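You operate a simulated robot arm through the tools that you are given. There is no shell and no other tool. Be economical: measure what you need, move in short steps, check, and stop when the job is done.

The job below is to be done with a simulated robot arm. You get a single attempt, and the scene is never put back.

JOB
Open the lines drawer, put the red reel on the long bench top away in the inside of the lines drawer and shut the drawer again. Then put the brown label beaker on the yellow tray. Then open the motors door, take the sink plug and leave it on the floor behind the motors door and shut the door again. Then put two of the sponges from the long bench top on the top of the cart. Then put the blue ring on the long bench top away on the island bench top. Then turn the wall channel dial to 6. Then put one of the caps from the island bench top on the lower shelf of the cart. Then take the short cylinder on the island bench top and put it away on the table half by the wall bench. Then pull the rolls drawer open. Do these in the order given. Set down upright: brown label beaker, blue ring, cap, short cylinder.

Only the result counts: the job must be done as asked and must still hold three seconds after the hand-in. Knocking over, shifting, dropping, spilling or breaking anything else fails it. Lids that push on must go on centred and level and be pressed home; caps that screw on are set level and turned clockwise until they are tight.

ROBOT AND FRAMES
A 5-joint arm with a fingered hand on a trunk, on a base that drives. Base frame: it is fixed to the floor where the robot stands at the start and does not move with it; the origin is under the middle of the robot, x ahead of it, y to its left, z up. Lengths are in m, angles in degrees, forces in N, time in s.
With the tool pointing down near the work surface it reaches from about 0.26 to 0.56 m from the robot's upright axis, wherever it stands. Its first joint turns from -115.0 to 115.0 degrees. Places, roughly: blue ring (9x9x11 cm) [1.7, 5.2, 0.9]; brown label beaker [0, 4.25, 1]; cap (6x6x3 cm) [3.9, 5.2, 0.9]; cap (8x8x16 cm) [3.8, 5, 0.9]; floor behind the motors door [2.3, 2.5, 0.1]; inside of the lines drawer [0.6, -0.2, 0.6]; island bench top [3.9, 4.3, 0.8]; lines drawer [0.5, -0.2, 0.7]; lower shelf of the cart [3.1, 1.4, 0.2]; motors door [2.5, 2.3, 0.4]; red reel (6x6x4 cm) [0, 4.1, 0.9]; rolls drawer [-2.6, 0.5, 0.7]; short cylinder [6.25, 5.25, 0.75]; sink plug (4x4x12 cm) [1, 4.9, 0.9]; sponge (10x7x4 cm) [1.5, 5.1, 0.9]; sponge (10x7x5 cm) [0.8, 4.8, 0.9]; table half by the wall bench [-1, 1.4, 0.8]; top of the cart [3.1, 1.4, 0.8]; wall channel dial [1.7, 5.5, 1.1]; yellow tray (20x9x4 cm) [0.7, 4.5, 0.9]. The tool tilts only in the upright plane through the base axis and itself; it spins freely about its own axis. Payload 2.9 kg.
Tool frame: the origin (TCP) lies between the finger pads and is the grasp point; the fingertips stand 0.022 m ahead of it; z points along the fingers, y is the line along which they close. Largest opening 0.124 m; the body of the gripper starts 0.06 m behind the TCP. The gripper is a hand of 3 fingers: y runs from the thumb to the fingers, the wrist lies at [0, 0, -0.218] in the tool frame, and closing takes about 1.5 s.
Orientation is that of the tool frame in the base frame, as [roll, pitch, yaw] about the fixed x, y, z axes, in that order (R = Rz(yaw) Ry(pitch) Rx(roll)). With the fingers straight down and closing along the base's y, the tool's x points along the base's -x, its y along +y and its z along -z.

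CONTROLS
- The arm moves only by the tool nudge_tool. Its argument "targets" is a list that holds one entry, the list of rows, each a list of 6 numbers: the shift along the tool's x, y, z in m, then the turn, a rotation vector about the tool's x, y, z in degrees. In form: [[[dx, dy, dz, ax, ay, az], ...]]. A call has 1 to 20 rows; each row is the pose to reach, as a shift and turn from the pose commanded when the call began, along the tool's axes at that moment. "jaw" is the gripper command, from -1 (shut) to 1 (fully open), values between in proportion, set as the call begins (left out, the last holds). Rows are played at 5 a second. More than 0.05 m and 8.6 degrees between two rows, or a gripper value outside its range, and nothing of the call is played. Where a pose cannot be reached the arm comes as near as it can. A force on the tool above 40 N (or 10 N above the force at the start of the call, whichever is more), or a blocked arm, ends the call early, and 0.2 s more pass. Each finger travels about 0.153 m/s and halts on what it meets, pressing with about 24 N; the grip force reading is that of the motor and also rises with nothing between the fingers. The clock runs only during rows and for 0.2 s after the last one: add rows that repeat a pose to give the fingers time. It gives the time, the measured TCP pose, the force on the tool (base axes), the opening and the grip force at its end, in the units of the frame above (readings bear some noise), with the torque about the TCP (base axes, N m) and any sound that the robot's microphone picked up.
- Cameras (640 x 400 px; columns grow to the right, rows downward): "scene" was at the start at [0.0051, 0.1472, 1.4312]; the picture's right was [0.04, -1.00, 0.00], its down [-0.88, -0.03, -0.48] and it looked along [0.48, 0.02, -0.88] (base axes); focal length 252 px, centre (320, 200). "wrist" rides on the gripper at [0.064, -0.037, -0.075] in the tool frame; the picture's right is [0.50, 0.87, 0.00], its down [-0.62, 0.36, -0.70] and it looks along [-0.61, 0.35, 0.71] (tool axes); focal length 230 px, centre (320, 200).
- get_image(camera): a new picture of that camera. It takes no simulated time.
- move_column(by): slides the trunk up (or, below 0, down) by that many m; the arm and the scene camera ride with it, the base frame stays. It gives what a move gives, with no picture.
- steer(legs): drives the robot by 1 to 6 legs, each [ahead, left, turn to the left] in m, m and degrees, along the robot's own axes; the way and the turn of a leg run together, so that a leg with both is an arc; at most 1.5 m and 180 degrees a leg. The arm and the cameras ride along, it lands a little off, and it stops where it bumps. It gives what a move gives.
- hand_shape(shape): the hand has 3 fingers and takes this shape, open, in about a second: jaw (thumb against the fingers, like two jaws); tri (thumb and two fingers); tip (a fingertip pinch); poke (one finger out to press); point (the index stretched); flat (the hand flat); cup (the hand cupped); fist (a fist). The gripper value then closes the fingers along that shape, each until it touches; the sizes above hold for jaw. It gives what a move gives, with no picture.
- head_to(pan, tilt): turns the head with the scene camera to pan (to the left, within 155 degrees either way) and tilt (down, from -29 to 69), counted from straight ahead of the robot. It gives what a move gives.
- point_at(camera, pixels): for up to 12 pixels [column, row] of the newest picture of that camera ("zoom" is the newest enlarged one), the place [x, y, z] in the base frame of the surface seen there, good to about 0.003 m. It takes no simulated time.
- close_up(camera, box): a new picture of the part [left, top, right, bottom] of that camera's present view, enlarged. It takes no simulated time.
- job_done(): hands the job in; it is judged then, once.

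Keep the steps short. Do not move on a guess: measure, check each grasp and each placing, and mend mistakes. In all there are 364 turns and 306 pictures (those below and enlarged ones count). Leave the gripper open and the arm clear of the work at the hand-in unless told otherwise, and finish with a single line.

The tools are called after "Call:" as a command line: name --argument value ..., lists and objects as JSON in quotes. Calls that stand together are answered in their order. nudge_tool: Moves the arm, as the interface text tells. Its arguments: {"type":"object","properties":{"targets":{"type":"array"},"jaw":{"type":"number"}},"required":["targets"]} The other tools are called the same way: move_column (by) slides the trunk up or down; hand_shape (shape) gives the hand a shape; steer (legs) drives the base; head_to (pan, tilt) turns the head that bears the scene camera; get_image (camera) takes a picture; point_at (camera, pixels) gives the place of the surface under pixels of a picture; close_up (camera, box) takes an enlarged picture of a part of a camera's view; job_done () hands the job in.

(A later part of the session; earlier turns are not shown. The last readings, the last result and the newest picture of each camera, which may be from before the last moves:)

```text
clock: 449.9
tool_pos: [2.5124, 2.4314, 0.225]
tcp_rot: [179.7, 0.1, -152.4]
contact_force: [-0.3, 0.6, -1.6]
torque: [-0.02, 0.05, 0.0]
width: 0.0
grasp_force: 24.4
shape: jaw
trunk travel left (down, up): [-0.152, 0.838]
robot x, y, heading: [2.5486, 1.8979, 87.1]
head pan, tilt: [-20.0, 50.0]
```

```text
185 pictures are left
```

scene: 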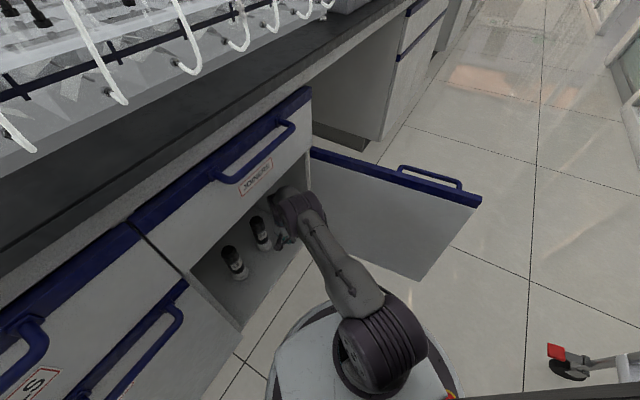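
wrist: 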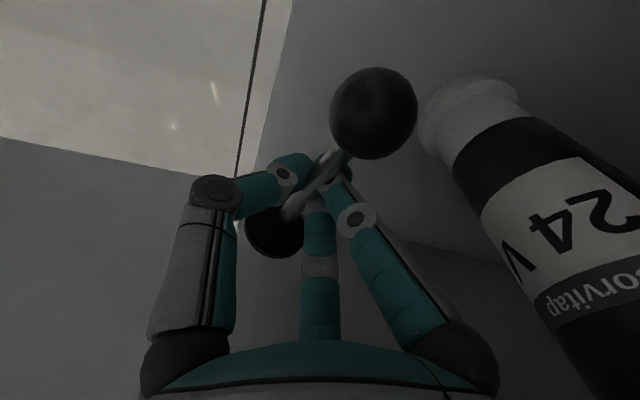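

Bottle 24 is beside the hand but clear. I lower to the floor.

Call:
move_column --by -0.047

Call:
nudge_tool --targets '[[[0, 0, 0.004, 0, 0, 0], [0, 0, 0.008, 0, 0, 0], [0, 0, 0.012, 0, 0, 0]]]'

Call:
get_image --camera "wrist"

```text
clock: 450.8
tool_pos: [2.5133, 2.4303, 0.1787]
tcp_rot: [179.7, 0.1, -152.3]
contact_force: [-0.2, -0.5, -0.8]
torque: [0.01, 0.02, 0.0]
width: 0.0003
grasp_force: 24.2
shape: jaw
trunk travel left (down, up): [-0.105, 0.885]
robot x, y, heading: [2.5484, 1.9009, 86.9]
head pan, tilt: [-20.0, 50.0]
```

```text
clock: 451.6
tool_pos: [2.5129, 2.4321, 0.1683]
tcp_rot: [179.6, 0.3, -152.5]
contact_force: [1.8, -6.0, 17.8]
torque: [-0.11, -0.03, 0.0]
width: 0.0001
grasp_force: 24.5
shape: jaw
trunk travel left (down, up): [-0.105, 0.885]
robot x, y, heading: [2.5524, 1.9032, 87.0]
head pan, tilt: [-20.0, 50.0]
```

```text
184 pictures are left
```

wrist: 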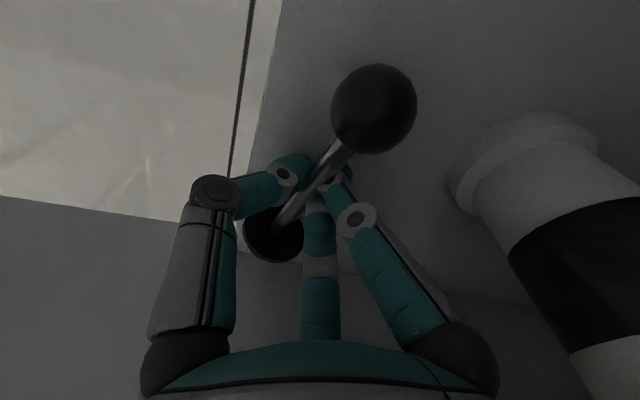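

The plug touches the floor, ~3 cm inside the front edge. I open the fingers moderately.

Call:
nudge_tool --targets '[[[0, 0, -0.004, 0, 0, 0], [0, 0, -0.004, 0, 0, 0], [0, 0, -0.004, 0, 0, 0], [0, 0, -0.004, 0, 0, 0], [0, 0, -0.004, 0, 0, 0]]]' --jaw 0.15

Call:
get_image --camera "wrist"

```text
clock: 452.8
tool_pos: [2.5124, 2.4315, 0.1692]
tcp_rot: [179.7, 0.1, -152.4]
contact_force: [-0.3, 0.0, -0.3]
torque: [0.01, -0.02, 0.0]
width: 0.071
grasp_force: 0.1
shape: jaw
trunk travel left (down, up): [-0.105, 0.885]
robot x, y, heading: [2.5486, 1.9024, 86.6]
head pan, tilt: [-20.0, 50.0]
```

```text
183 pictures are left
```

wrist: 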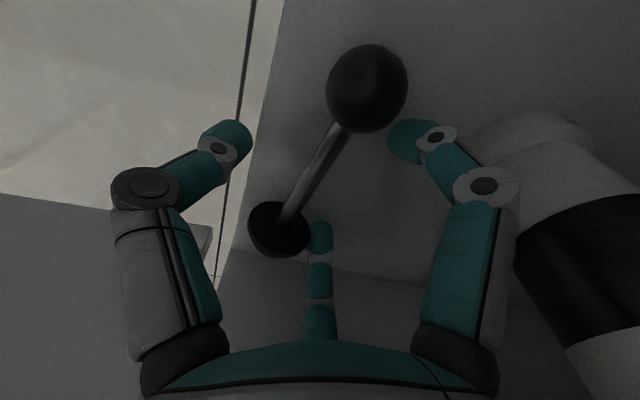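

Released. I lift and back out.

Call:
move_column --by 0.12

Call:
get_image --camera "wrist"

Call:
steer --legs '[[-0.12, -0.1, 0]]'

Call:
get_image --camera "scene"

```text
clock: 454.3
tool_pos: [2.5154, 2.4153, 0.2659]
tcp_rot: [-177.6, -1.1, -152.5]
contact_force: [1.4, 0.0, 1.3]
torque: [-0.02, -0.02, 0.02]
width: 0.0712
grasp_force: 0.2
shape: jaw
trunk travel left (down, up): [-0.225, 0.765]
robot x, y, heading: [2.5488, 1.9016, 87.0]
head pan, tilt: [-20.0, 50.0]
```

```text
182 pictures are left
```

wrist: 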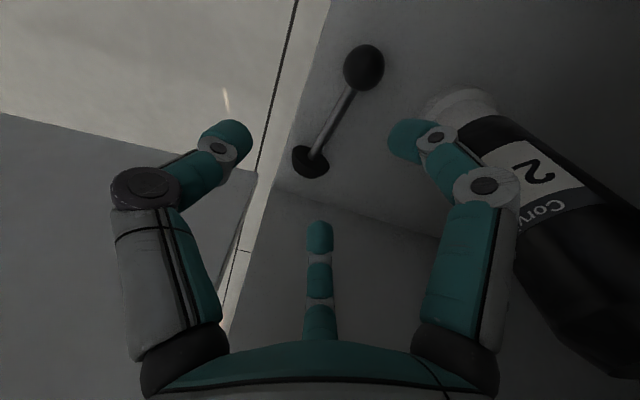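

```text
clock: 454.9
tool_pos: [2.5169, 2.4086, 0.2708]
tcp_rot: [-177.6, -0.9, -152.7]
contact_force: [-0.2, 0.2, 0.3]
torque: [0.0, -0.01, 0.0]
width: 0.0711
grasp_force: 0.0
shape: jaw
trunk travel left (down, up): [-0.225, 0.765]
robot x, y, heading: [2.5504, 1.898, 86.8]
head pan, tilt: [-20.0, 50.0]
stopped in leg 1: the robot was blocked; the commanded pose is now the measured one
```

```text
181 pictures are left
```

scene: 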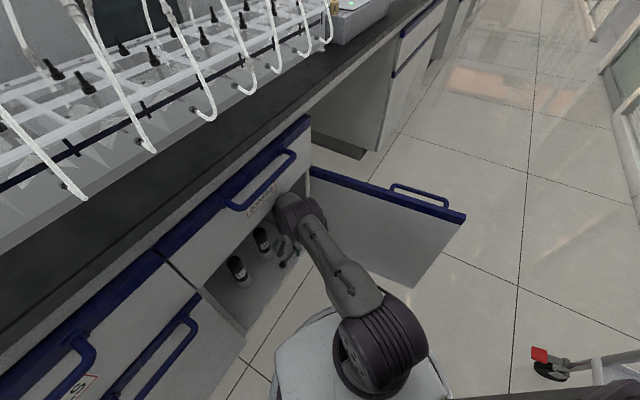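

Raising so far pressed the wrist against the drawer above. I lower 0.06 to free it, then back out.

Call:
move_column --by -0.06

Call:
steer --legs '[[-0.1, -0.09, 0]]'

Call:
get_image --camera "scene"

```text
clock: 455.9
tool_pos: [2.5169, 2.4095, 0.2098]
tcp_rot: [-177.7, -0.8, -152.6]
contact_force: [1.0, 0.2, -0.1]
torque: [-0.02, 0.05, 0.01]
width: 0.071
grasp_force: 0.0
shape: jaw
trunk travel left (down, up): [-0.165, 0.825]
robot x, y, heading: [2.549, 1.8959, 86.6]
head pan, tilt: [-20.0, 50.0]
```

```text
clock: 457.2
tool_pos: [2.5965, 2.3061, 0.2102]
tcp_rot: [-177.7, -0.9, -152.5]
contact_force: [-0.6, -0.7, -0.2]
torque: [-0.01, 0.01, 0.01]
width: 0.0711
grasp_force: 0.2
shape: jaw
trunk travel left (down, up): [-0.165, 0.825]
robot x, y, heading: [2.6383, 1.7916, 86.8]
head pan, tilt: [-20.0, 50.0]
```

```text
180 pictures are left
```

scene: 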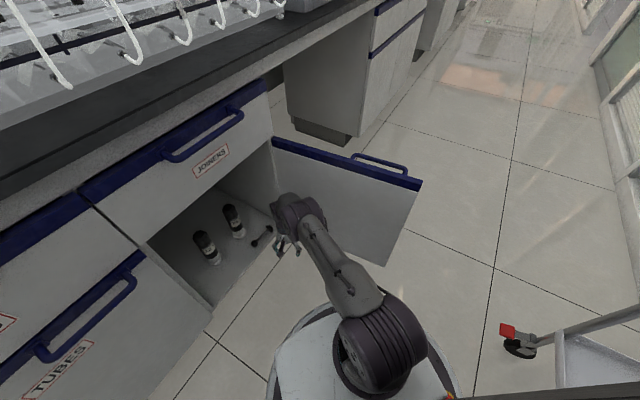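

The plug lies inside and both bottles stand. I measure it relative to the door plane.

Call:
close_up --camera "scene" --box '[170, 180, 330, 290]'

Call:
point_at --camera "scene" --pixels '[[268, 230], [256, 243], [262, 237], [215, 302], [208, 245], [232, 218]]'

```text
3.64 times, centred on (250, 235) of scene
```

zoom: 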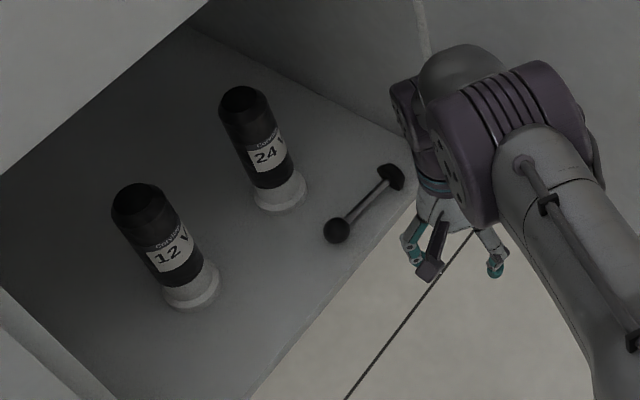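

```text
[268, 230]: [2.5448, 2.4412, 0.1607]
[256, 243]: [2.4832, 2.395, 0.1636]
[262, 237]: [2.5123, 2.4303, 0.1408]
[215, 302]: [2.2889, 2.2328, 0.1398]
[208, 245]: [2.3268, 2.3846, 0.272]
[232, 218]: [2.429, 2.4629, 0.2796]
```

The plug lies ~3–5 cm inside. To close the door I will lift the hand over the door top, lower it on its outer side and pull it shut. First retract and raise.

Call:
nudge_tool --targets '[[[0.016, -0.036, 0, 0, 0, 0], [0.032, -0.073, 0, 0, 0, 0], [0.032, -0.073, 0, 0, 0, 0]]]' --jaw -1

Call:
steer --legs '[[-0.1, 0.1, 0]]'

Call:
move_column --by 0.4

Call:
move_column --by 0.17

Call:
get_image --camera "scene"

```text
clock: 458.0
tool_pos: [2.6068, 2.2296, 0.2127]
tcp_rot: [-177.8, -0.9, -152.4]
contact_force: [-0.2, 0.0, 0.7]
torque: [0.0, -0.01, -0.01]
width: 0.0
grasp_force: 23.8
shape: jaw
trunk travel left (down, up): [-0.165, 0.825]
robot x, y, heading: [2.6373, 1.7967, 87.1]
head pan, tilt: [-20.0, 50.0]
```

```text
clock: 459.4
tool_pos: [2.5011, 2.1325, 0.2131]
tcp_rot: [-177.7, -0.9, -152.5]
contact_force: [0.2, 0.1, -1.0]
torque: [0.0, 0.0, 0.04]
width: 0.0002
grasp_force: 24.1
shape: jaw
trunk travel left (down, up): [-0.165, 0.825]
robot x, y, heading: [2.5292, 1.6978, 86.8]
head pan, tilt: [-20.0, 50.0]
```

```text
clock: 463.2
tool_pos: [2.5004, 2.1321, 0.6121]
tcp_rot: [-177.7, -0.9, -152.4]
contact_force: [0.4, -0.3, 0.5]
torque: [-0.02, 0.01, -0.01]
width: 0.0
grasp_force: 24.3
shape: jaw
trunk travel left (down, up): [-0.565, 0.425]
robot x, y, heading: [2.5315, 1.6973, 87.0]
head pan, tilt: [-20.0, 50.0]
```

```text
clock: 465.1
tool_pos: [2.501, 2.1321, 0.784]
tcp_rot: [-177.6, -1.0, -152.4]
contact_force: [0.0, 0.6, 0.1]
torque: [0.03, 0.02, 0.01]
width: 0.0002
grasp_force: 23.3
shape: jaw
trunk travel left (down, up): [-0.735, 0.255]
robot x, y, heading: [2.5328, 1.6977, 87.0]
head pan, tilt: [-20.0, 50.0]
```

```text
178 pictures are left
```

scene: 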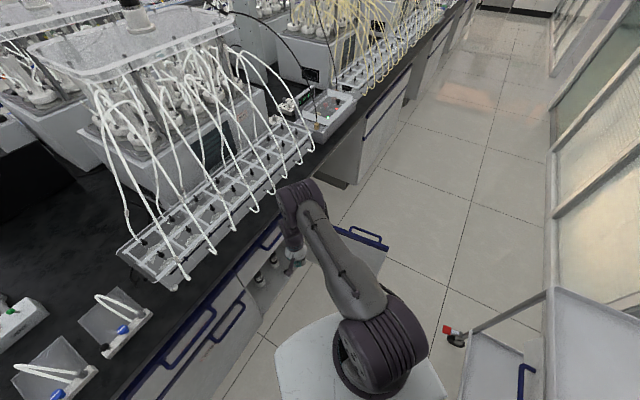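

I turn right so the hand goes over the door, and measure the door edge.

Call:
steer --legs '[[0, 0, -44]]'

Call:
head_to --pan 15 --tilt 50

Call:
get_image --camera "scene"

Call:
get_image --camera "wrist"

```text
clock: 467.5
tool_pos: [2.8086, 2.0318, 0.7826]
tcp_rot: [-177.6, -0.9, 164.0]
contact_force: [0.2, -0.8, 0.2]
torque: [-0.03, -0.01, -0.01]
width: 0.0001
grasp_force: 24.8
shape: jaw
trunk travel left (down, up): [-0.735, 0.255]
robot x, y, heading: [2.5305, 1.6981, 43.3]
head pan, tilt: [-20.0, 50.0]
```

```text
clock: 468.5
tool_pos: [2.8099, 2.0313, 0.7833]
tcp_rot: [-177.7, -1.0, 163.8]
contact_force: [0.6, -1.8, 0.8]
torque: [0.01, -0.02, -0.02]
width: 0.0
grasp_force: 24.7
shape: jaw
trunk travel left (down, up): [-0.735, 0.255]
robot x, y, heading: [2.5281, 1.6977, 43.3]
head pan, tilt: [15.0, 50.0]
```

```text
177 pictures are left
```

scene: 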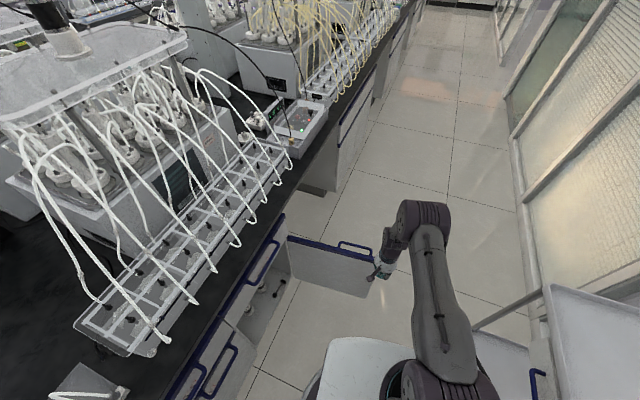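

```text
176 pictures are left
```

wrist: 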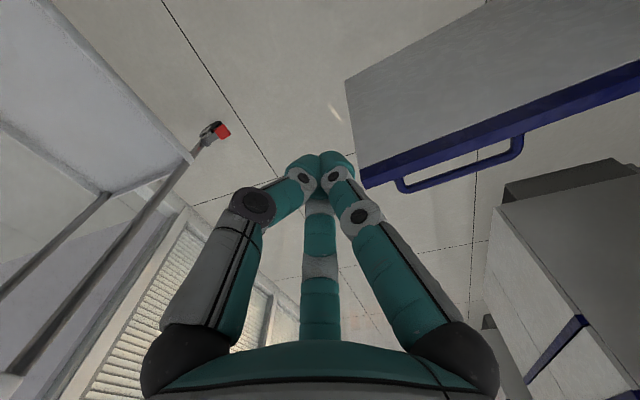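

Call:
point_at --camera "wrist" --pixels '[[365, 187], [365, 170], [400, 190], [520, 150], [410, 160], [620, 90], [195, 155], [225, 130]]'

Call:
point_at --camera "scene" --pixels '[[372, 262], [290, 240], [340, 243], [368, 247], [330, 270], [545, 290]]'

```text
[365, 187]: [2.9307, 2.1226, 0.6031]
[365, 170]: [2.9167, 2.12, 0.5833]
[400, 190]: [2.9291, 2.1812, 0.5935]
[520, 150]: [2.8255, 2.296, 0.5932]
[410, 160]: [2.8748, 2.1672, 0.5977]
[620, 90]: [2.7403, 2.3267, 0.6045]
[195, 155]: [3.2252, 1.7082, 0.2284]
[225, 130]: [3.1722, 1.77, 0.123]
```

```text
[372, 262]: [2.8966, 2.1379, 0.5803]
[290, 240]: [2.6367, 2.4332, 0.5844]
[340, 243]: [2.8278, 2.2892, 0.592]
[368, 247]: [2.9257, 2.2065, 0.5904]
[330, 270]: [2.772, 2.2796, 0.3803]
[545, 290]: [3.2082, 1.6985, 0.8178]
```

Door edge at u 3.604, n 0.045; bar reaches u 3.65. I extend 0.1 m and drive to put the hand beyond it at u≈3.74, n≈0.13, above the door top.

Call:
nudge_tool --targets '[[[-0.013, 0.031, 0, 0, 0, 0], [-0.026, 0.061, 0, 0, 0, 0], [-0.0396, 0.092, 0, 0, 0, 0]]]'

Call:
steer --legs '[[0.184, 0.046, 0]]'

Call:
get_image --camera "wrist"

Call:
get_image --camera "scene"

```text
clock: 469.3
tool_pos: [2.8715, 2.107, 0.7766]
tcp_rot: [-177.6, -1.0, 163.9]
contact_force: [0.7, -0.6, -0.4]
torque: [-0.02, 0.0, 0.0]
width: 0.0001
grasp_force: 24.1
shape: jaw
trunk travel left (down, up): [-0.735, 0.255]
robot x, y, heading: [2.5286, 1.6955, 43.3]
head pan, tilt: [15.0, 50.0]
```

```text
clock: 470.9
tool_pos: [2.9729, 2.2717, 0.7785]
tcp_rot: [-177.7, -1.0, 164.5]
contact_force: [-0.3, 0.1, 0.4]
torque: [-0.03, -0.03, -0.02]
width: 0.0
grasp_force: 24.1
shape: jaw
trunk travel left (down, up): [-0.735, 0.255]
robot x, y, heading: [2.631, 1.8589, 43.8]
head pan, tilt: [15.0, 50.0]
```

```text
175 pictures are left
```

wrist: 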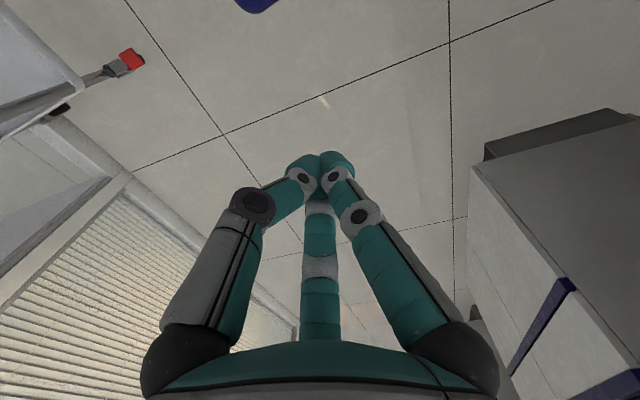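

```text
174 pictures are left
```

scene: 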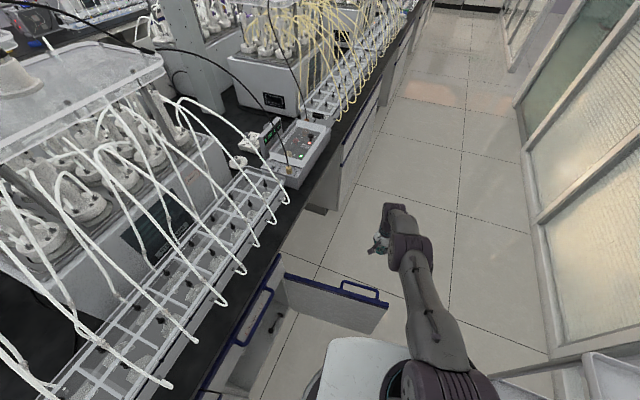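

Beyond the door. I lower 0.25 m on the outer side and pull back.

Call:
move_column --by -0.25

Call:
steer --legs '[[-0.15, 0.0, 0]]'

Call:
get_image --camera "scene"

```text
clock: 473.5
tool_pos: [2.9715, 2.2715, 0.5283]
tcp_rot: [-177.9, -0.9, 164.4]
contact_force: [-0.7, -0.1, 0.0]
torque: [0.01, 0.0, 0.0]
width: 0.0002
grasp_force: 23.7
shape: jaw
trunk travel left (down, up): [-0.485, 0.505]
robot x, y, heading: [2.6347, 1.8581, 43.9]
head pan, tilt: [15.0, 50.0]
```

```text
clock: 474.8
tool_pos: [2.8644, 2.1675, 0.5271]
tcp_rot: [-177.8, -0.9, 164.5]
contact_force: [0.0, -0.4, -0.5]
torque: [0.01, 0.03, 0.0]
width: 0.0002
grasp_force: 24.2
shape: jaw
trunk travel left (down, up): [-0.485, 0.505]
robot x, y, heading: [2.5267, 1.7601, 43.6]
head pan, tilt: [15.0, 50.0]
```

```text
173 pictures are left
```

scene: 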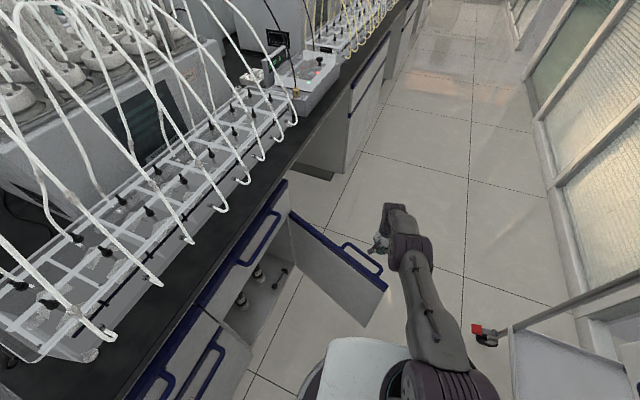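

It's closing. I continue pulling back and slightly toward the island.

Call:
steer --legs '[[-0.2, 0.02, 0]]'

Call:
get_image --camera "scene"

```text
clock: 476.5
tool_pos: [2.7032, 2.0389, 0.5297]
tcp_rot: [-177.8, -1.0, 164.2]
contact_force: [0.1, -0.3, 0.4]
torque: [-0.06, 0.0, -0.01]
width: 0.0
grasp_force: 24.3
shape: jaw
trunk travel left (down, up): [-0.485, 0.505]
robot x, y, heading: [2.363, 1.6307, 44.0]
head pan, tilt: [15.0, 50.0]
```

```text
172 pictures are left
```

scene: 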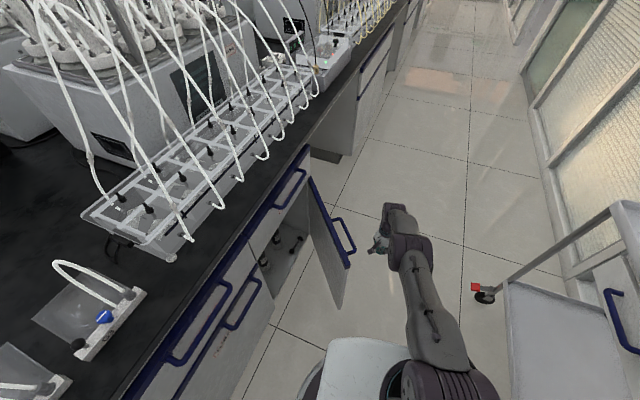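

Now ~45°. I turn left 30° so the hand sweeps the door on.

Call:
steer --legs '[[0, 0, 30]]'

Call:
head_to --pan 0 --tilt 50

Call:
get_image --camera "scene"

```text
clock: 478.3
tool_pos: [2.4609, 2.1519, 0.5281]
tcp_rot: [-177.6, -0.9, -166.9]
contact_force: [-0.2, -0.5, -0.6]
torque: [-0.04, 0.0, 0.03]
width: 0.0001
grasp_force: 24.1
shape: jaw
trunk travel left (down, up): [-0.485, 0.505]
robot x, y, heading: [2.3652, 1.6297, 72.6]
head pan, tilt: [15.0, 50.0]
```

```text
clock: 479.1
tool_pos: [2.4602, 2.1509, 0.5285]
tcp_rot: [-177.6, -0.9, -166.9]
contact_force: [-0.3, -0.6, 0.1]
torque: [0.03, -0.01, -0.01]
width: 0.0002
grasp_force: 23.8
shape: jaw
trunk travel left (down, up): [-0.485, 0.505]
robot x, y, heading: [2.3576, 1.6294, 72.6]
head pan, tilt: [0.0, 50.0]
```

```text
171 pictures are left
```

scene: 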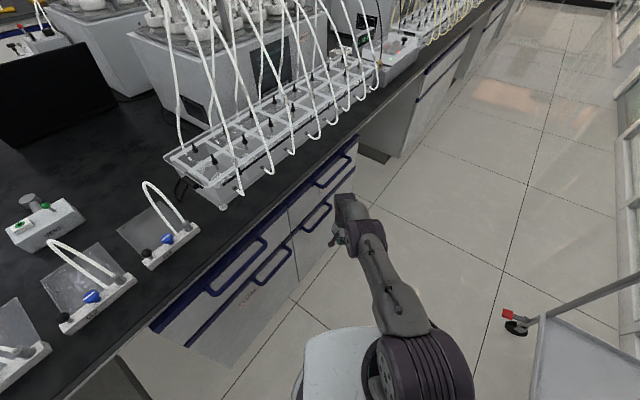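

Nearly shut. I lower the hand 0.12 (to stay under the bench edge) and push straight toward the island.

Call:
steer --legs '[[-0.025, -0.03, 0]]'

Call:
move_column --by -0.14

Call:
steer --legs '[[0.08, 0.105, 0]]'

Call:
get_image --camera "scene"

```text
clock: 479.9
tool_pos: [2.4827, 2.1194, 0.5286]
tcp_rot: [-177.9, -1.0, -166.9]
contact_force: [0.7, -0.6, 0.4]
torque: [0.03, -0.03, -0.01]
width: 0.0
grasp_force: 24.5
shape: jaw
trunk travel left (down, up): [-0.485, 0.505]
robot x, y, heading: [2.3851, 1.5912, 72.5]
head pan, tilt: [0.0, 50.0]
```

```text
clock: 481.6
tool_pos: [2.4826, 2.1186, 0.3889]
tcp_rot: [-177.8, -1.0, -166.8]
contact_force: [-0.3, 0.5, 1.0]
torque: [-0.03, 0.02, 0.0]
width: 0.0
grasp_force: 24.0
shape: jaw
trunk travel left (down, up): [-0.345, 0.645]
robot x, y, heading: [2.3863, 1.597, 72.5]
head pan, tilt: [0.0, 50.0]
```

```text
clock: 482.9
tool_pos: [2.4335, 2.1926, 0.383]
tcp_rot: [-176.5, -1.6, -168.9]
contact_force: [0.5, -0.2, 0.3]
torque: [-0.01, 0.04, 0.04]
width: 0.0
grasp_force: 24.4
shape: jaw
trunk travel left (down, up): [-0.345, 0.645]
robot x, y, heading: [2.3199, 1.6812, 71.6]
head pan, tilt: [0.0, 50.0]
stopped in leg 1: the robot was blocked; the commanded pose is now the measured one
```

```text
170 pictures are left
```

scene: 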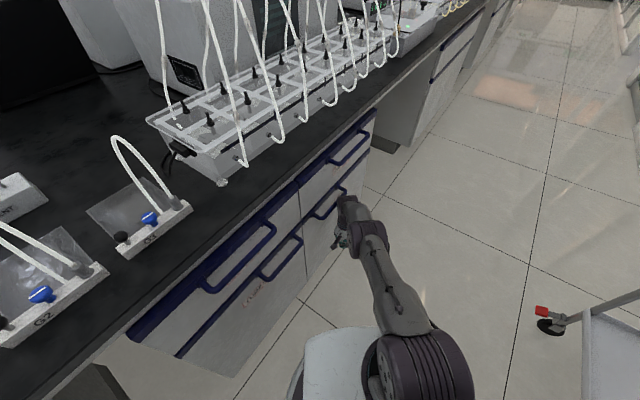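

Blocked – I check whether the door is flush.

Call:
close_up --camera "scene" --box '[220, 110, 400, 290]'

Call:
point_at --camera "scene" --pixels '[[303, 232], [296, 240], [315, 225], [290, 245], [352, 178], [345, 188], [310, 250]]'

```text
2.22 times, centred on (310, 200) of scene
```

zoom: 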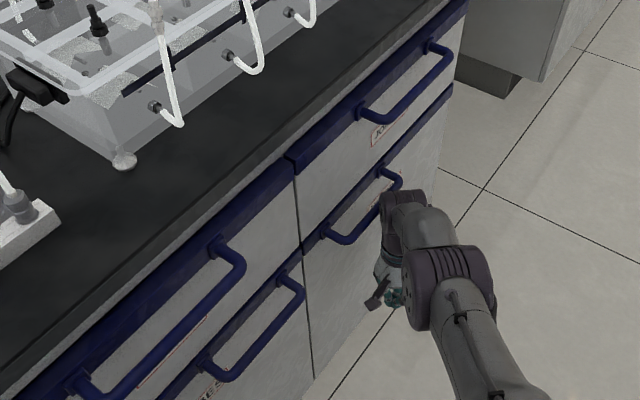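

```text
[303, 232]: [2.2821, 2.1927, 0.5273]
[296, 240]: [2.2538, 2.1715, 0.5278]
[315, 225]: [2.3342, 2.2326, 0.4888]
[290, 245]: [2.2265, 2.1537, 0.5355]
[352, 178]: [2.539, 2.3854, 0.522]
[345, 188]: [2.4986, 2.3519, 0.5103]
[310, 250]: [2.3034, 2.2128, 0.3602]
```

The MOTORS door is flush (n 0.470–0.474 like its neighbour). I back off, raise, restore the hand's spin, and go for the sponges.

Call:
steer --legs '[[-0.1, -0.05, 0]]'

Call:
nudge_tool --targets '[[[0, 0, 0, 0, 0, -8.5], [0, 0, 0, 0, 0, -17], [0, 0, 0, 0, 0, -25.5], [0, 0, 0, 0, 0, -34], [0, 0, 0, 0, 0, -42.5], [0, 0, 0, 0, 0, -51], [0, 0, 0, 0, 0, -60]]]' --jaw 1

Call:
move_column --by 0.4

Call:
move_column --by 0.28

Call:
steer --legs '[[0, 0, -36], [-1.25, 0, 0], [0, 0.15, 0], [-0.4, 0, 0]]'

```text
clock: 483.5
tool_pos: [2.4346, 2.1923, 0.3812]
tcp_rot: [-176.2, -1.6, -169.1]
contact_force: [-0.4, 0.1, -0.9]
torque: [0.0, 0.01, 0.03]
width: 0.0002
grasp_force: 24.6
shape: jaw
trunk travel left (down, up): [-0.345, 0.645]
robot x, y, heading: [2.3202, 1.6795, 71.9]
head pan, tilt: [0.0, 50.0]
stopped in leg 1: the robot was blocked; the commanded pose is now the measured one
```

```text
refused: row 7 steps farther than a row can; nothing moved
```

```text
clock: 487.4
tool_pos: [2.4349, 2.1927, 0.7797]
tcp_rot: [-176.2, -1.7, -169.0]
contact_force: [0.1, 0.1, -0.2]
torque: [0.02, 0.0, 0.01]
width: 0.0003
grasp_force: 24.0
shape: jaw
trunk travel left (down, up): [-0.745, 0.245]
robot x, y, heading: [2.3226, 1.6839, 71.7]
head pan, tilt: [0.0, 50.0]
```

```text
clock: 489.9
tool_pos: [2.4359, 2.1927, 1.0237]
tcp_rot: [-176.1, -1.6, -168.9]
contact_force: [-0.1, 0.6, 0.0]
torque: [0.05, 0.0, 0.02]
width: 0.0
grasp_force: 24.2
shape: jaw
out of reach, approached as far as the arm can: row 1
trunk travel left (down, up): [-0.99, 0.0]
robot x, y, heading: [2.3224, 1.6779, 71.9]
head pan, tilt: [0.0, 50.0]
```

```text
clock: 500.9
tool_pos: [1.304, 1.1497, 1.0241]
tcp_rot: [-176.2, -1.5, 158.7]
contact_force: [-0.1, -0.4, 0.2]
torque: [0.05, -0.01, 0.0]
width: 0.0001
grasp_force: 23.7
shape: jaw
trunk travel left (down, up): [-0.99, 0.0]
robot x, y, heading: [0.9349, 0.7762, 39.3]
head pan, tilt: [0.0, 50.0]
```

One command was refused and the back-off was blocked, but the hand rose clear. I fix the hand's spin and drive on; I'll recheck the door when I come back with a sponge.

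Call:
nudge_tool --targets '[[[0, 0, 0, 0, 0, -8.4], [0, 0, 0, 0, 0, -16.8], [0, 0, 0, 0, 0, -25.2], [0, 0, 0, 0, 0, -33.6], [0, 0, 0, 0, 0, -42], [0, 0, 0, 0, 0, -50.4], [0, 0, 0, 0, 0, -58.8]]]' --jaw 1

Call:
head_to --pan 5 --tilt 15

Call:
get_image --camera "scene"

Call:
close_up --camera "scene" --box '[270, 150, 430, 290]'

```text
clock: 502.5
tool_pos: [1.3033, 1.1488, 1.0253]
tcp_rot: [-179.4, -4.1, -142.2]
contact_force: [0.0, 0.3, 0.6]
torque: [0.01, -0.02, 0.03]
width: 0.1237
grasp_force: 0.0
shape: jaw
trunk travel left (down, up): [-0.99, 0.0]
robot x, y, heading: [0.9313, 0.7758, 39.3]
head pan, tilt: [0.0, 50.0]
```

```text
clock: 503.6
tool_pos: [1.3043, 1.1479, 1.0245]
tcp_rot: [-179.4, -4.2, -142.4]
contact_force: [-0.3, -0.8, -0.4]
torque: [0.03, 0.0, 0.03]
width: 0.1238
grasp_force: 0.0
shape: jaw
trunk travel left (down, up): [-0.99, 0.0]
robot x, y, heading: [0.9349, 0.7779, 39.3]
head pan, tilt: [5.0, 15.0]
```

```text
168 pictures are left
```

scene: 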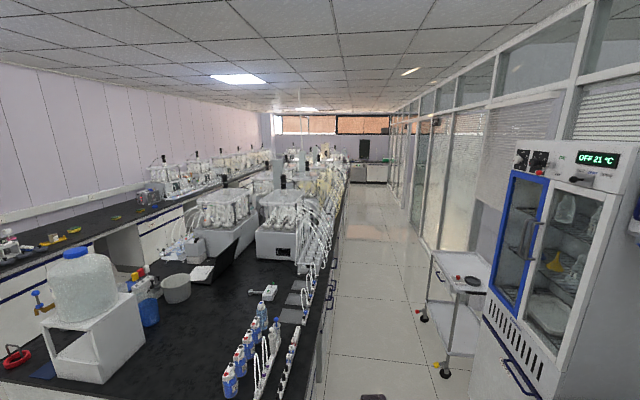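

```text
2.86 times, centred on (350, 220) of scene
```

zoom: 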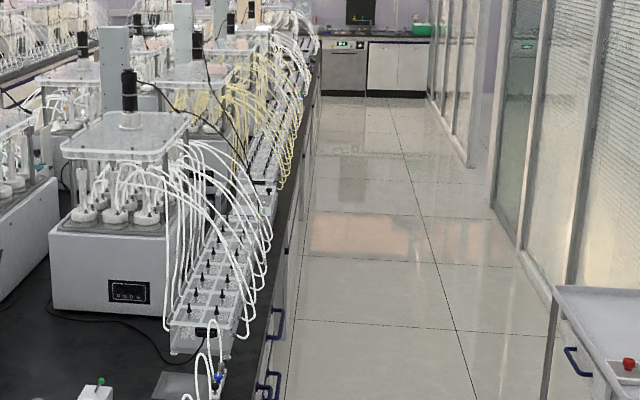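

The motors door is still shut. I level the tool and drive on to the first sponge (≈(0.81,4.76)).

Call:
nudge_tool --targets '[[[0, 0, 0, 0, -4.2, 0]]]'

Call:
steer --legs '[[-0.05, 0.13, 0], [0, 0, 86], [1.5, 0, 0], [0.65, 0, 0], [0, -1.1, 0], [0, -1.1, 0]]'

Call:
get_image --camera "wrist"

Call:
head_to --pan 10 --tilt 45

Call:
get_image --camera "scene"

```text
clock: 503.9
tool_pos: [1.3033, 1.1483, 1.0232]
tcp_rot: [179.9, 0.1, -142.3]
contact_force: [0.7, 0.4, -0.1]
torque: [0.05, 0.03, 0.01]
width: 0.124
grasp_force: 0.0
shape: jaw
trunk travel left (down, up): [-0.99, 0.0]
robot x, y, heading: [0.9372, 0.7786, 39.4]
head pan, tilt: [5.0, 15.0]
```

```text
clock: 529.3
tool_pos: [0.9774, 4.2701, 1.0247]
tcp_rot: [179.9, -0.1, -55.4]
contact_force: [0.0, -0.1, -0.2]
torque: [0.0, 0.01, 0.01]
width: 0.124
grasp_force: 0.1
shape: jaw
trunk travel left (down, up): [-0.99, 0.0]
robot x, y, heading: [1.3294, 3.8799, 126.2]
head pan, tilt: [5.0, 15.0]
```

```text
166 pictures are left
```

wrist: 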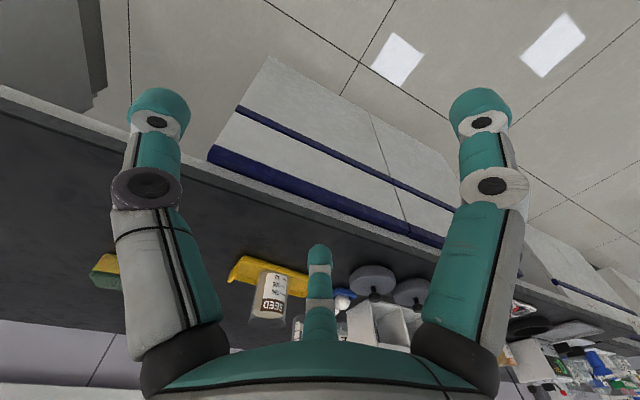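

```text
clock: 530.3
tool_pos: [0.9787, 4.2703, 1.0239]
tcp_rot: [-180.0, 0.1, -55.4]
contact_force: [0.3, -0.7, 0.4]
torque: [0.0, 0.01, -0.05]
width: 0.1236
grasp_force: 0.1
shape: jaw
trunk travel left (down, up): [-0.99, 0.0]
robot x, y, heading: [1.326, 3.8843, 126.4]
head pan, tilt: [10.0, 45.0]
```

```text
165 pictures are left
```

scene: 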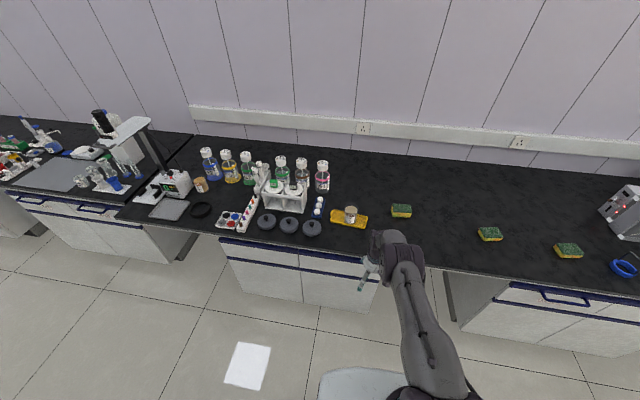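

I measure the sponges.

Call:
close_up --camera "scene" --box '[380, 190, 600, 270]'

Call:
point_at --camera "scene" --pixels '[[401, 209], [391, 207], [411, 208], [391, 216], [410, 217], [490, 233], [479, 231], [501, 233], [568, 249], [400, 205]]'

```text
2.91 times, centred on (490, 230) of scene
```

zoom: 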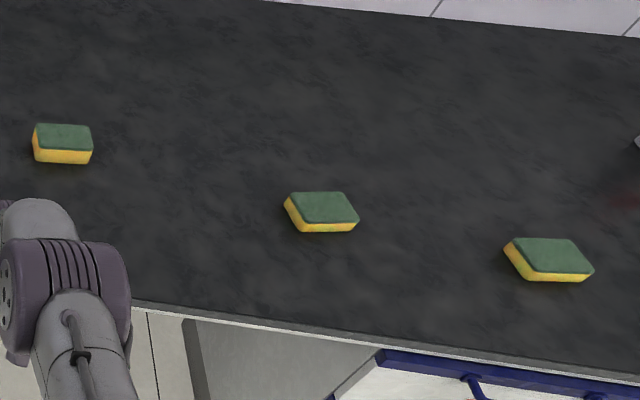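

```text
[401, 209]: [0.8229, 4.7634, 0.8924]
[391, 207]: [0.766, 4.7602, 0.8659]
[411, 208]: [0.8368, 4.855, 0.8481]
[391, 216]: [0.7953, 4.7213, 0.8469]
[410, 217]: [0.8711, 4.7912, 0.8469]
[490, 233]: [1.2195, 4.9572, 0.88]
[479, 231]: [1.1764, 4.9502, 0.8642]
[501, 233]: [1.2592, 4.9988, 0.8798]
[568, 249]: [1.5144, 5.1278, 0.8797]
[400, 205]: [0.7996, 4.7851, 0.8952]
```

S1 is too far from the edge to reach; I take the other two (at (1.22,4.957) and (1.514,5.128)). I go to the middle one.

Call:
steer --legs '[[0, -0.54, -1], [0.38, 0, 0]]'

Call:
get_image --camera "wrist"

Call:
head_to --pan 0 --tilt 50

Call:
get_image --camera "scene"

```text
clock: 535.5
tool_pos: [1.2091, 4.9082, 1.024]
tcp_rot: [-180.0, 0.1, -56.6]
contact_force: [0.2, 0.6, -0.1]
torque: [0.01, 0.02, -0.02]
width: 0.1238
grasp_force: 0.1
shape: jaw
trunk travel left (down, up): [-0.99, 0.0]
robot x, y, heading: [1.5481, 4.5123, 125.3]
head pan, tilt: [10.0, 45.0]
```

```text
163 pictures are left
```

wrist: 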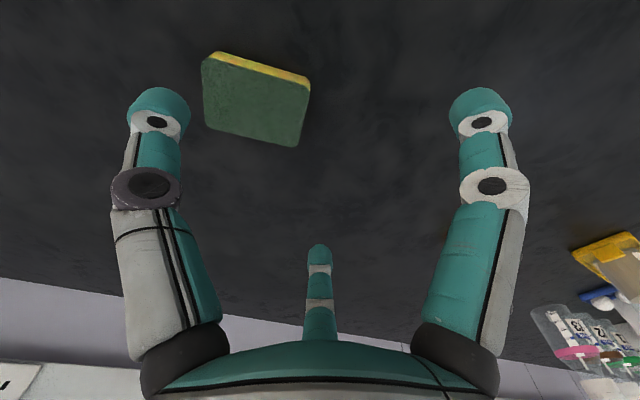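

```text
clock: 536.2
tool_pos: [1.2089, 4.9079, 1.0238]
tcp_rot: [179.9, 0.0, -56.6]
contact_force: [-0.6, -0.4, -0.2]
torque: [-0.03, 0.01, -0.01]
width: 0.1239
grasp_force: 0.1
shape: jaw
trunk travel left (down, up): [-0.99, 0.0]
robot x, y, heading: [1.5543, 4.5141, 125.3]
head pan, tilt: [0.0, 50.0]
```

```text
162 pictures are left
```

scene: 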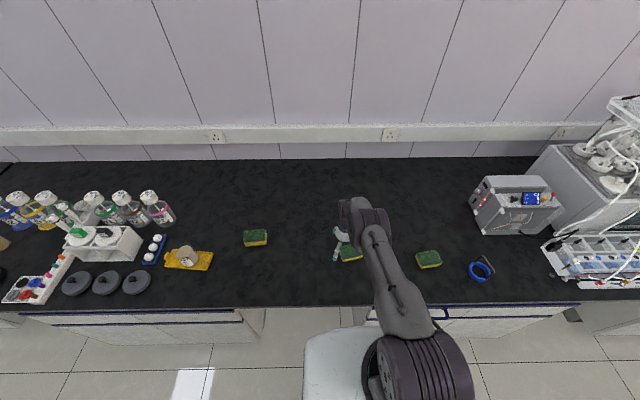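

Call:
point_at --camera "wrist" --pixels '[[255, 98], [203, 62], [305, 92], [296, 144], [208, 125], [215, 53], [308, 80]]'

```text
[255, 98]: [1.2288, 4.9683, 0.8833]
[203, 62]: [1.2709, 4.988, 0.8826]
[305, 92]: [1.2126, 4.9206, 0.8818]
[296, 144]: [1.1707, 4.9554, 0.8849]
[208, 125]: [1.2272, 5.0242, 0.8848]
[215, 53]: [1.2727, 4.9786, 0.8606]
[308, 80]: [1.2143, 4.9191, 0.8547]
```

Sponge centre (1.220,4.972), long axis 49°. I drive 0.03 ahead, spin 73° to grip across its width and descend partly.

Call:
steer --legs '[[0.03, 0, 0]]'

Call:
nudge_tool --targets '[[[-0.002, -0.005, 0, 0, 0, 8.2], [-0.004, -0.01, 0, 0, 0, 16.3], [-0.006, -0.015, 0, 0, 0, 24.5], [-0.008, -0.02, 0, 0, 0, 32.6], [-0.01, -0.025, 0, 0, 0, 40.8], [-0.012, -0.03, 0, 0, 0, 49], [-0.014, -0.036, 0, 0, 0, 57], [-0.016, -0.041, 0, 0, 0, 65.2], [-0.017, -0.046, 0, 0, 0, 73.4], [-0.017, -0.046, 0.045, 0, 0, 73.4], [-0.017, -0.046, 0.08, 0, 0, 73.4]]]'

Call:
get_image --camera "wrist"

```text
clock: 537.0
tool_pos: [1.1942, 4.9306, 1.0275]
tcp_rot: [180.0, 0.3, -56.5]
contact_force: [0.7, 0.3, -1.0]
torque: [0.03, 0.02, -0.01]
width: 0.1241
grasp_force: 0.0
shape: jaw
trunk travel left (down, up): [-0.99, 0.0]
robot x, y, heading: [1.5332, 4.5392, 125.4]
head pan, tilt: [0.0, 50.0]
```

```text
clock: 539.4
tool_pos: [1.2379, 4.9478, 0.9607]
tcp_rot: [-180.0, -0.1, -130.0]
contact_force: [0.2, 0.4, -0.9]
torque: [0.02, 0.03, 0.01]
width: 0.1239
grasp_force: 0.1
shape: jaw
out of reach, approached as far as the arm can: row 10, 11
trunk travel left (down, up): [-0.99, 0.0]
robot x, y, heading: [1.5344, 4.5377, 125.0]
head pan, tilt: [0.0, 50.0]
```

```text
161 pictures are left
```

wrist: 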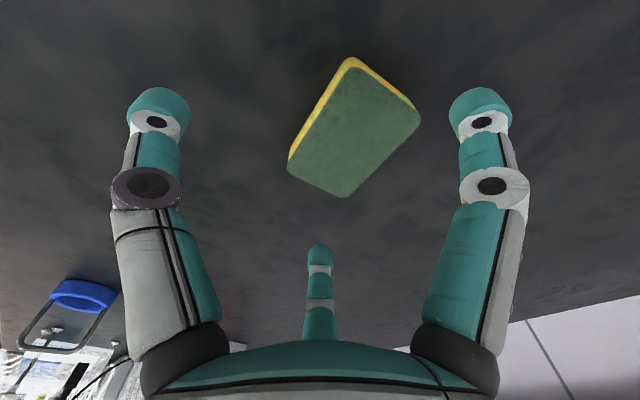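

The arm is too far below the raised trunk. I bring the arm up again, centre over the sponge and lower with the trunk instead.

Call:
nudge_tool --targets '[[[0, 0, -0.04, 0, 0, 0], [-0.004, 0.015, -0.07, 0, 0, 0], [-0.0073, 0.029, -0.07, 0, 0, 0]]]'

Call:
move_column --by -0.1

Call:
get_image --camera "wrist"

```text
clock: 540.2
tool_pos: [1.2179, 4.9763, 1.0306]
tcp_rot: [-179.7, -0.1, -130.0]
contact_force: [-0.9, 0.2, -0.4]
torque: [0.01, -0.02, -0.01]
width: 0.1235
grasp_force: 0.0
shape: jaw
out of reach, approached as far as the arm can: row 1, 2, 3
trunk travel left (down, up): [-0.99, 0.0]
robot x, y, heading: [1.5362, 4.5398, 125.4]
head pan, tilt: [0.0, 50.0]
```

```text
clock: 541.5
tool_pos: [1.2175, 4.9767, 0.9301]
tcp_rot: [-179.8, 0.0, -129.9]
contact_force: [1.1, 0.0, -0.2]
torque: [0.0, 0.01, 0.03]
width: 0.124
grasp_force: 0.1
shape: jaw
trunk travel left (down, up): [-0.89, 0.1]
robot x, y, heading: [1.5332, 4.537, 125.5]
head pan, tilt: [0.0, 50.0]
```

```text
160 pictures are left
```

wrist: 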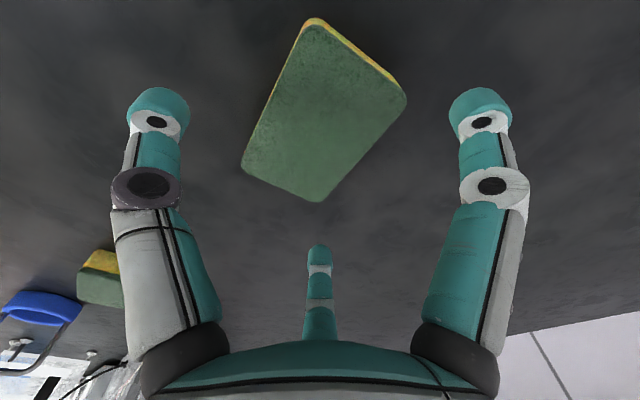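

Centred. Lower 0.06 and close.

Call:
move_column --by -0.058

Call:
nudge_tool --targets '[[[0, 0, 0, 0, 0, 0], [0, 0, 0, 0, 0, 0], [0, 0, 0, 0, 0, 0], [0, 0, 0, 0, 0, 0], [0, 0, 0, 0, 0, 0], [0, 0, 0, 0, 0, 0], [0, 0, 0, 0, 0, 0]]]' --jaw -1

Call:
move_column --by 0.12

Call:
get_image --camera "wrist"

```text
clock: 542.5
tool_pos: [1.2178, 4.9766, 0.8718]
tcp_rot: [-180.0, 0.1, -129.8]
contact_force: [0.7, -0.8, 0.1]
torque: [0.0, -0.02, -0.01]
width: 0.1237
grasp_force: 0.1
shape: jaw
trunk travel left (down, up): [-0.832, 0.158]
robot x, y, heading: [1.5355, 4.5403, 125.3]
head pan, tilt: [0.0, 50.0]
```

```text
clock: 544.1
tool_pos: [1.2176, 4.9772, 0.873]
tcp_rot: [-179.8, -0.1, -129.9]
contact_force: [0.1, 1.8, 3.9]
torque: [0.17, -0.05, 0.01]
width: 0.0617
grasp_force: 24.0
shape: jaw
trunk travel left (down, up): [-0.832, 0.158]
robot x, y, heading: [1.5345, 4.5405, 124.9]
head pan, tilt: [0.0, 50.0]
```

```text
clock: 545.6
tool_pos: [1.2179, 4.976, 0.9913]
tcp_rot: [-179.7, 0.0, -129.9]
contact_force: [0.8, -0.6, -0.7]
torque: [0.0, -0.05, 0.01]
width: 0.0621
grasp_force: 24.2
shape: jaw
trunk travel left (down, up): [-0.952, 0.038]
robot x, y, heading: [1.5319, 4.5416, 125.1]
head pan, tilt: [0.0, 50.0]
```

```text
159 pictures are left
```

wrist: 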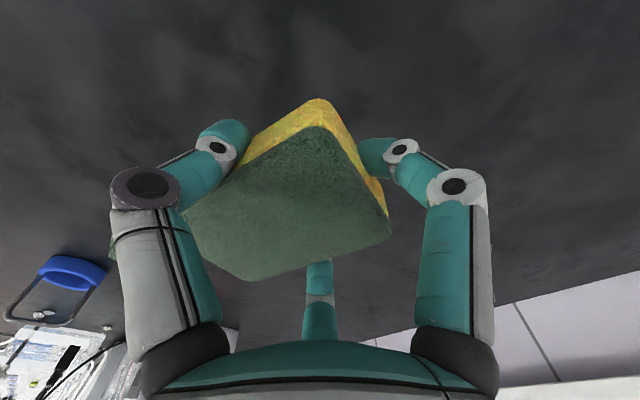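

Sponge held. I drive round to the cart.

Call:
steer --legs '[[-0.4, 0, 0], [0, 1.36, 0], [0, 1.36, 0], [-1.5, 0, 0], [-0.7, 0, 0], [0, 0, -90]]'

Call:
steer --legs '[[0.45, 0, 0], [0, -0.1, 0]]'

Call:
head_to --pan -10 --tilt 30

Call:
get_image --camera "scene"

```text
clock: 575.5
tool_pos: [1.1362, 1.1217, 0.9914]
tcp_rot: [-179.8, 0.0, 139.1]
contact_force: [-0.2, -0.1, 0.1]
torque: [0.03, -0.01, -0.01]
width: 0.0617
grasp_force: 23.7
shape: jaw
trunk travel left (down, up): [-0.952, 0.038]
robot x, y, heading: [0.6941, 0.8122, 34.2]
head pan, tilt: [0.0, 50.0]
```

```text
clock: 579.0
tool_pos: [1.5665, 1.2874, 0.9927]
tcp_rot: [-179.9, 0.1, 138.8]
contact_force: [-0.3, -0.9, -0.1]
torque: [0.01, 0.01, -0.04]
width: 0.0615
grasp_force: 23.6
shape: jaw
trunk travel left (down, up): [-0.952, 0.038]
robot x, y, heading: [1.1216, 0.9749, 34.0]
head pan, tilt: [0.0, 50.0]
```

```text
clock: 579.8
tool_pos: [1.5656, 1.2854, 0.9922]
tcp_rot: [-180.0, 0.1, 138.8]
contact_force: [0.4, 0.3, -0.6]
torque: [-0.01, 0.01, -0.01]
width: 0.0616
grasp_force: 24.1
shape: jaw
trunk travel left (down, up): [-0.952, 0.038]
robot x, y, heading: [1.1245, 0.9817, 33.8]
head pan, tilt: [-10.0, 30.0]
```

```text
158 pictures are left
```

scene: 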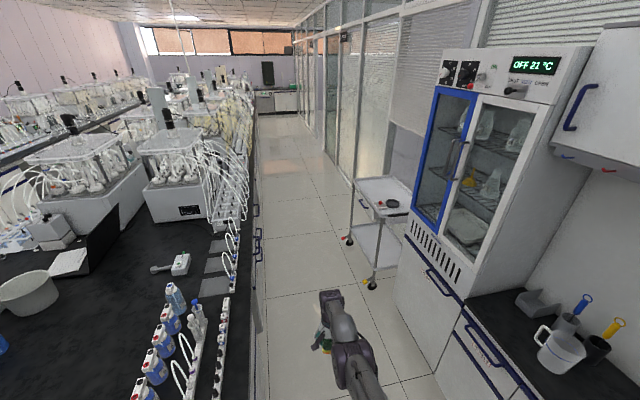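

I go on along the aisle beside the cart.

Call:
steer --legs '[[0, -0.18, 1.5], [1.4, 0, 0], [0.5, 0, 0]]'

Call:
head_to --pan -80 --tilt 45

Call:
get_image --camera "scene"

```text
clock: 590.6
tool_pos: [3.2018, 2.3247, 0.9934]
tcp_rot: [-180.0, 0.0, 142.0]
contact_force: [-0.1, 1.1, 0.2]
torque: [0.0, 0.02, 0.01]
width: 0.0617
grasp_force: 23.9
shape: jaw
trunk travel left (down, up): [-0.952, 0.038]
robot x, y, heading: [2.7756, 1.9908, 37.1]
head pan, tilt: [-10.0, 30.0]
```

```text
clock: 592.0
tool_pos: [3.2008, 2.3245, 0.9927]
tcp_rot: [-179.8, 0.0, 142.2]
contact_force: [-0.5, -0.2, -0.4]
torque: [0.01, 0.0, -0.02]
width: 0.0614
grasp_force: 23.8
shape: jaw
trunk travel left (down, up): [-0.952, 0.038]
robot x, y, heading: [2.7703, 1.9926, 37.1]
head pan, tilt: [-80.0, 45.0]
```

```text
157 pictures are left
```

scene: 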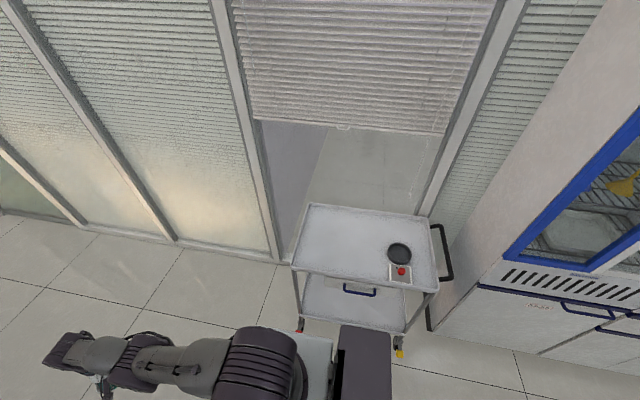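

Call:
point_at --camera "scene" --pixels '[[310, 205], [293, 265], [430, 222], [437, 290], [340, 230], [340, 260], [398, 252], [402, 270], [360, 288], [370, 240]]'

Call:
steer --legs '[[0, 0, -92]]'

Call:
head_to --pan 0 --tilt 50

Call:
get_image --camera "scene"

```text
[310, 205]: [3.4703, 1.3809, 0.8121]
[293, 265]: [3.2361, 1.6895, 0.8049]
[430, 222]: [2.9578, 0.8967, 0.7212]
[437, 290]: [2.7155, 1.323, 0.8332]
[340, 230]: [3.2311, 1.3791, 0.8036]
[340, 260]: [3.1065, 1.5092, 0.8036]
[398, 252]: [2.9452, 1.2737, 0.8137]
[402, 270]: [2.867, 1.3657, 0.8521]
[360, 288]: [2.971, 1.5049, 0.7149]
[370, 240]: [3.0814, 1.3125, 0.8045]
```

```text
clock: 596.4
tool_pos: [3.0878, 1.5511, 0.9922]
tcp_rot: [-179.8, 0.0, 49.5]
contact_force: [0.8, -0.3, 0.5]
torque: [0.01, 0.01, -0.01]
width: 0.0617
grasp_force: 24.3
shape: jaw
trunk travel left (down, up): [-0.952, 0.038]
robot x, y, heading: [2.7743, 1.9925, -55.9]
head pan, tilt: [-80.0, 45.0]
```

```text
clock: 597.9
tool_pos: [3.0859, 1.5518, 0.9918]
tcp_rot: [-179.8, 0.0, 49.5]
contact_force: [0.3, -0.2, -0.3]
torque: [0.0, 0.02, 0.02]
width: 0.0613
grasp_force: 23.6
shape: jaw
trunk travel left (down, up): [-0.952, 0.038]
robot x, y, heading: [2.7754, 1.9904, -55.3]
head pan, tilt: [0.0, 50.0]
```

```text
156 pictures are left
```

scene: 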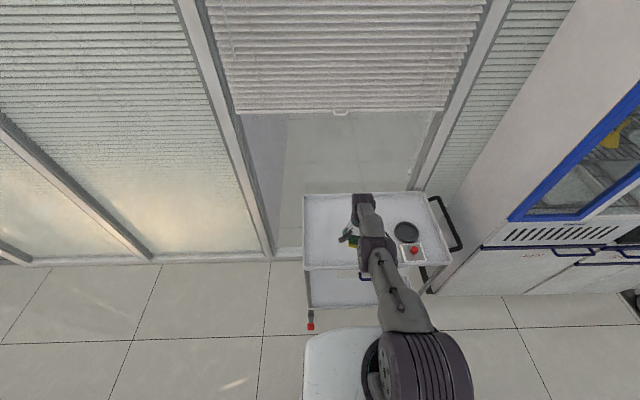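

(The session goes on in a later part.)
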